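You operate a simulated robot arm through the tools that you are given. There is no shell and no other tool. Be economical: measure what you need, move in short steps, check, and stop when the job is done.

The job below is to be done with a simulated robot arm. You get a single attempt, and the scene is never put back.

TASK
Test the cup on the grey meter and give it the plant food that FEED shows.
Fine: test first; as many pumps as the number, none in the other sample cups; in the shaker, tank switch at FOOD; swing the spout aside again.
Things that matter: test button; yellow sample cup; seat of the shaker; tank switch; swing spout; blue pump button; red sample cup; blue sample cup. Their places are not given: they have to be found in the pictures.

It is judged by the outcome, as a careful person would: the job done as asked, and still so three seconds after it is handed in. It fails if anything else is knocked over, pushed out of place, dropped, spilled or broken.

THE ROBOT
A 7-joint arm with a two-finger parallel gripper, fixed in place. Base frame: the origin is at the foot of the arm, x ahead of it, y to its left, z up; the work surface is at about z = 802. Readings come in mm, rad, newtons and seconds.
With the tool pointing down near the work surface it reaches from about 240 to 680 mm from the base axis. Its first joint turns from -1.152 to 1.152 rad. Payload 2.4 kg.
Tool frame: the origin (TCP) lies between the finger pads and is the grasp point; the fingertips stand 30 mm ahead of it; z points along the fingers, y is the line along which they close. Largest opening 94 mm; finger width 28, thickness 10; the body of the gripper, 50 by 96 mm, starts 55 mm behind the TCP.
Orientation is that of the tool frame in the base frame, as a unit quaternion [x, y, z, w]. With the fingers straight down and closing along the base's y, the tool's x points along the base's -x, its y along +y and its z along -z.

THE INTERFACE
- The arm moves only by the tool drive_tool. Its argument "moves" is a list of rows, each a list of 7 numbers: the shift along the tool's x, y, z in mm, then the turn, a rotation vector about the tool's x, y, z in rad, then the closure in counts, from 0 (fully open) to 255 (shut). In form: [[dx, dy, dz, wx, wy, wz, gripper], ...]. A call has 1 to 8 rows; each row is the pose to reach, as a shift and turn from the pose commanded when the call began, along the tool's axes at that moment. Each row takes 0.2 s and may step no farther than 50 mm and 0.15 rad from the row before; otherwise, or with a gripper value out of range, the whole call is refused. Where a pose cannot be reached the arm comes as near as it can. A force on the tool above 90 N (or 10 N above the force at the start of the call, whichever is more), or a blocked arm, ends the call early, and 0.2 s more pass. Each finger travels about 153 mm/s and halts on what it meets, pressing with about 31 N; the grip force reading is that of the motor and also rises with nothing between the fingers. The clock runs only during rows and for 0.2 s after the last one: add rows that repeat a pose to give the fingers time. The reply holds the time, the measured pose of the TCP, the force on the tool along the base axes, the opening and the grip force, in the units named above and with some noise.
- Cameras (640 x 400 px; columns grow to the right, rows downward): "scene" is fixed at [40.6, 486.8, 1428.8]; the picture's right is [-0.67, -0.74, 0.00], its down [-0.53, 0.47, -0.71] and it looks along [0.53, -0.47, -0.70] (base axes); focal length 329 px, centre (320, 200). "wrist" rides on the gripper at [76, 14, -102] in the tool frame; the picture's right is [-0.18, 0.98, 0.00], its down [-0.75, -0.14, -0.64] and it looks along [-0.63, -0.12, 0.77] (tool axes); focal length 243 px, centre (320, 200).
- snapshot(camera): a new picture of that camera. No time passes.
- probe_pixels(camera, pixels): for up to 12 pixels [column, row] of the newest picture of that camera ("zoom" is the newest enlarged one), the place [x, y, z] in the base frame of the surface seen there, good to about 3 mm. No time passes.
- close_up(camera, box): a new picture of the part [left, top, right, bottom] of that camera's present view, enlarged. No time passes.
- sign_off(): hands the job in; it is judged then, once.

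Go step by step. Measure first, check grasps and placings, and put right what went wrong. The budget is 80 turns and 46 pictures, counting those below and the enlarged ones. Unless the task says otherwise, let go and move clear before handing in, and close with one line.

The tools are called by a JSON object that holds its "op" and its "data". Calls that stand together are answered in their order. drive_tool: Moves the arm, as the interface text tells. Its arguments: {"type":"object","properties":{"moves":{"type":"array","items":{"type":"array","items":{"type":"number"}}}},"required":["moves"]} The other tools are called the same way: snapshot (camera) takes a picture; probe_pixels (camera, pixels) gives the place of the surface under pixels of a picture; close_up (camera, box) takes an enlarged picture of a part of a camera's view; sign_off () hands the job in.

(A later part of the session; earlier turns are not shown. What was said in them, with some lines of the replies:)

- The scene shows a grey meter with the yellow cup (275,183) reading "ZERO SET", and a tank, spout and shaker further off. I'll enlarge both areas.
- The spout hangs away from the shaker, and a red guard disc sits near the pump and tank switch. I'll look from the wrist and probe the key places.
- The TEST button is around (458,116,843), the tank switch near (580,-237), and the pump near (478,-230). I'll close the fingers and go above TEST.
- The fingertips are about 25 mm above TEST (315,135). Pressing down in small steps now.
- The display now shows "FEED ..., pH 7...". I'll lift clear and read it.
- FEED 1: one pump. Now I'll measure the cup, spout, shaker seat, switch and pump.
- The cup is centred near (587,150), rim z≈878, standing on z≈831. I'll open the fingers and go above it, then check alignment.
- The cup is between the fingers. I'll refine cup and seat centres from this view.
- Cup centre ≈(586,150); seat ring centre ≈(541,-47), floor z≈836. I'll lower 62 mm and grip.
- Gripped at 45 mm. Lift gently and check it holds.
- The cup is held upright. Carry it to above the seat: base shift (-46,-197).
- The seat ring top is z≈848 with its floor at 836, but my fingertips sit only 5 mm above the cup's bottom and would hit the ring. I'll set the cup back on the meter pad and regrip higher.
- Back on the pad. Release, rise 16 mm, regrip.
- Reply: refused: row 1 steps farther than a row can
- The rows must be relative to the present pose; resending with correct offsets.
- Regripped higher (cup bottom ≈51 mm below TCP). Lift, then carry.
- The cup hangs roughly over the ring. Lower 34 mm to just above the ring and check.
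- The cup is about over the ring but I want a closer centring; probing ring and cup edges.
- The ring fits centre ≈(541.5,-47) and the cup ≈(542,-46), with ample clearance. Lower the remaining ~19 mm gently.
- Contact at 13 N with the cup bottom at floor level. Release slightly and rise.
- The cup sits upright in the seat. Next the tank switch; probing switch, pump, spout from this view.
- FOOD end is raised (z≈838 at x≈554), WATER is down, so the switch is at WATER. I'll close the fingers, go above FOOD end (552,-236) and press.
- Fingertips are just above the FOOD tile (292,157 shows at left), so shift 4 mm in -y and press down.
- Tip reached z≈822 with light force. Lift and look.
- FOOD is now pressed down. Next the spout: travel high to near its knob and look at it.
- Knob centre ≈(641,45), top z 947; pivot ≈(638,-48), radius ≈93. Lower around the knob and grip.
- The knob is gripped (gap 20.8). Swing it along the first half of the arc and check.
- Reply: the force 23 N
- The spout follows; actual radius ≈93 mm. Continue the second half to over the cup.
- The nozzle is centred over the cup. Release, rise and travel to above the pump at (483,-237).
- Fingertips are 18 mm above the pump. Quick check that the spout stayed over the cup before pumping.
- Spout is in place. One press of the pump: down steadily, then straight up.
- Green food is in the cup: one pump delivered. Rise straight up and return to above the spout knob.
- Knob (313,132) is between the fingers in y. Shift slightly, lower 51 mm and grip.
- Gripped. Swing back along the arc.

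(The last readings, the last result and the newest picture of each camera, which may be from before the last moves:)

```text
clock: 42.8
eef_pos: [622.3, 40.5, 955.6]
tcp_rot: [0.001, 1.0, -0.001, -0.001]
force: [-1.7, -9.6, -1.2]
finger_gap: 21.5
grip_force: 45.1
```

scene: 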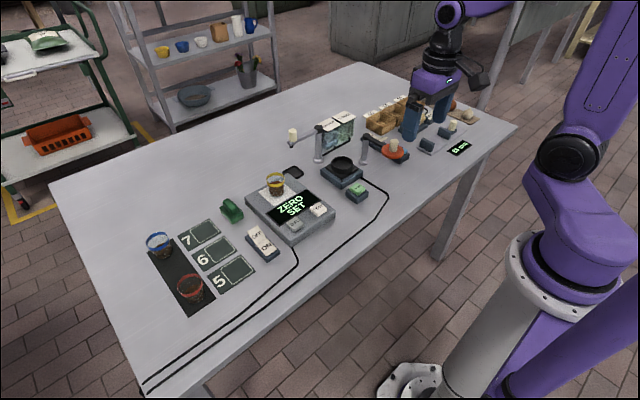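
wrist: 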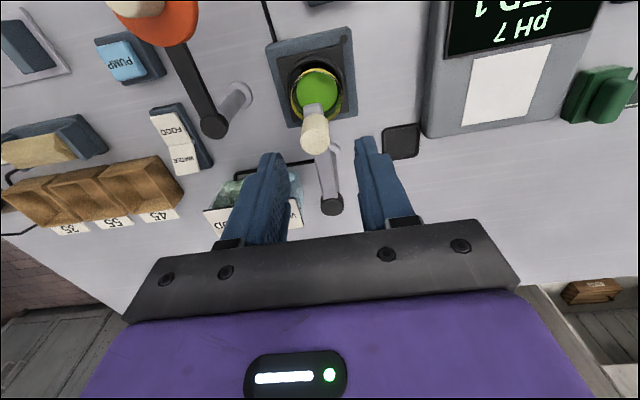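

Almost home; finish the last 19 mm, release and rise.

{"op": "drive_tool", "data": {"moves": [[-10, 0, 0, 0, 0, 0, 230], [-19, 0.5, 0, 0, 0, 0, 230], [-20, 0.5, 0, 0, 0, 0, 230], [-20, 0.5, 0, 0, 0, 0, 160], [-20, 0, 0, 0, 0, 0, 140], [-20, 0, -35, 0, 0, 0, 140], [-20, 0, -80, 0, 0, 0, 140], [10, 0, -110, 0, 0, 0, 140]]}}

{"op": "drive_tool", "data": {"moves": [[40, 0, 0, 0, 0, 0, 140], [80, 0, 0, 0, 0, 0, 140], [125, 0, 0, 0, 0, 0, 140], [170, 0, 0, 0, 0, 0, 140], [210, 0, 0, 0, 0, 0, 140], [250, 0, 0, 0, 0, 0, 140]]}}

{"op": "snapshot", "data": {"camera": "scene"}}

{"op": "close_up", "data": {"camera": "scene", "box": [264, 100, 424, 200]}}

```text
clock: 44.6
eef_pos: [613.2, 44.2, 1064.2]
tcp_rot: [0.0, 1.0, 0.0, -0.001]
force: [-0.1, -0.3, -0.3]
finger_gap: 42.9
grip_force: 0.0
```

```text
clock: 46.0
eef_pos: [363.3, 40.2, 1063.4]
tcp_rot: [0.0, 1.0, 0.0, 0.0]
force: [-0.5, -0.1, -0.5]
finger_gap: 42.5
grip_force: 0.1
```

```text
5 pictures are left
```

scene: 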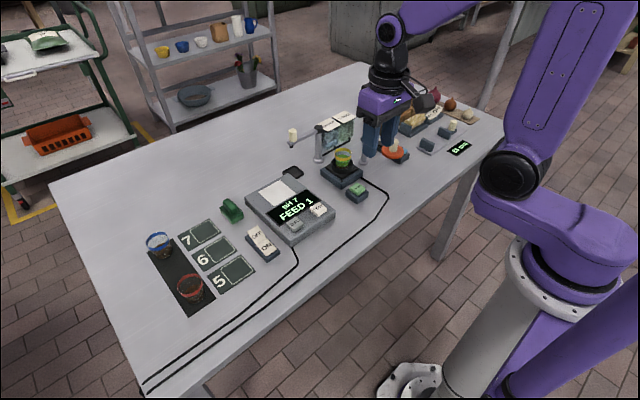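

```text
4.00 times, centred on (344, 150) of scene
```

zoom: 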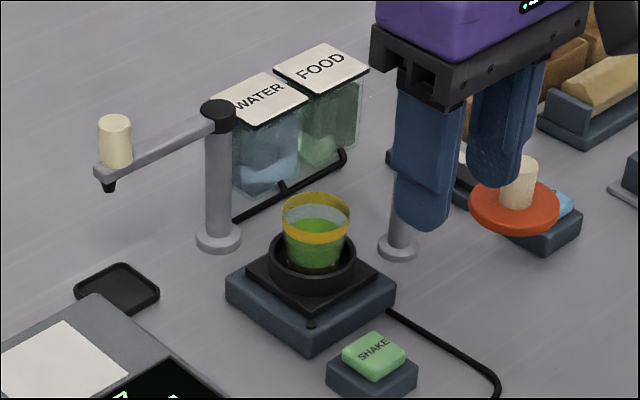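

The spout is back over its tray and the cup stands in the shaker with one pump of food. The other cups are untouched, the switch was left at FOOD, and the gripper is clear, so I'm handing in.

{"op": "sign_off", "data": {}}

```text
The job is handed in.
```

The meter showed FEED 1, so the yellow cup got one pump of plant food in the shaker with the tank switch at FOOD, and the spout is swung aside again.
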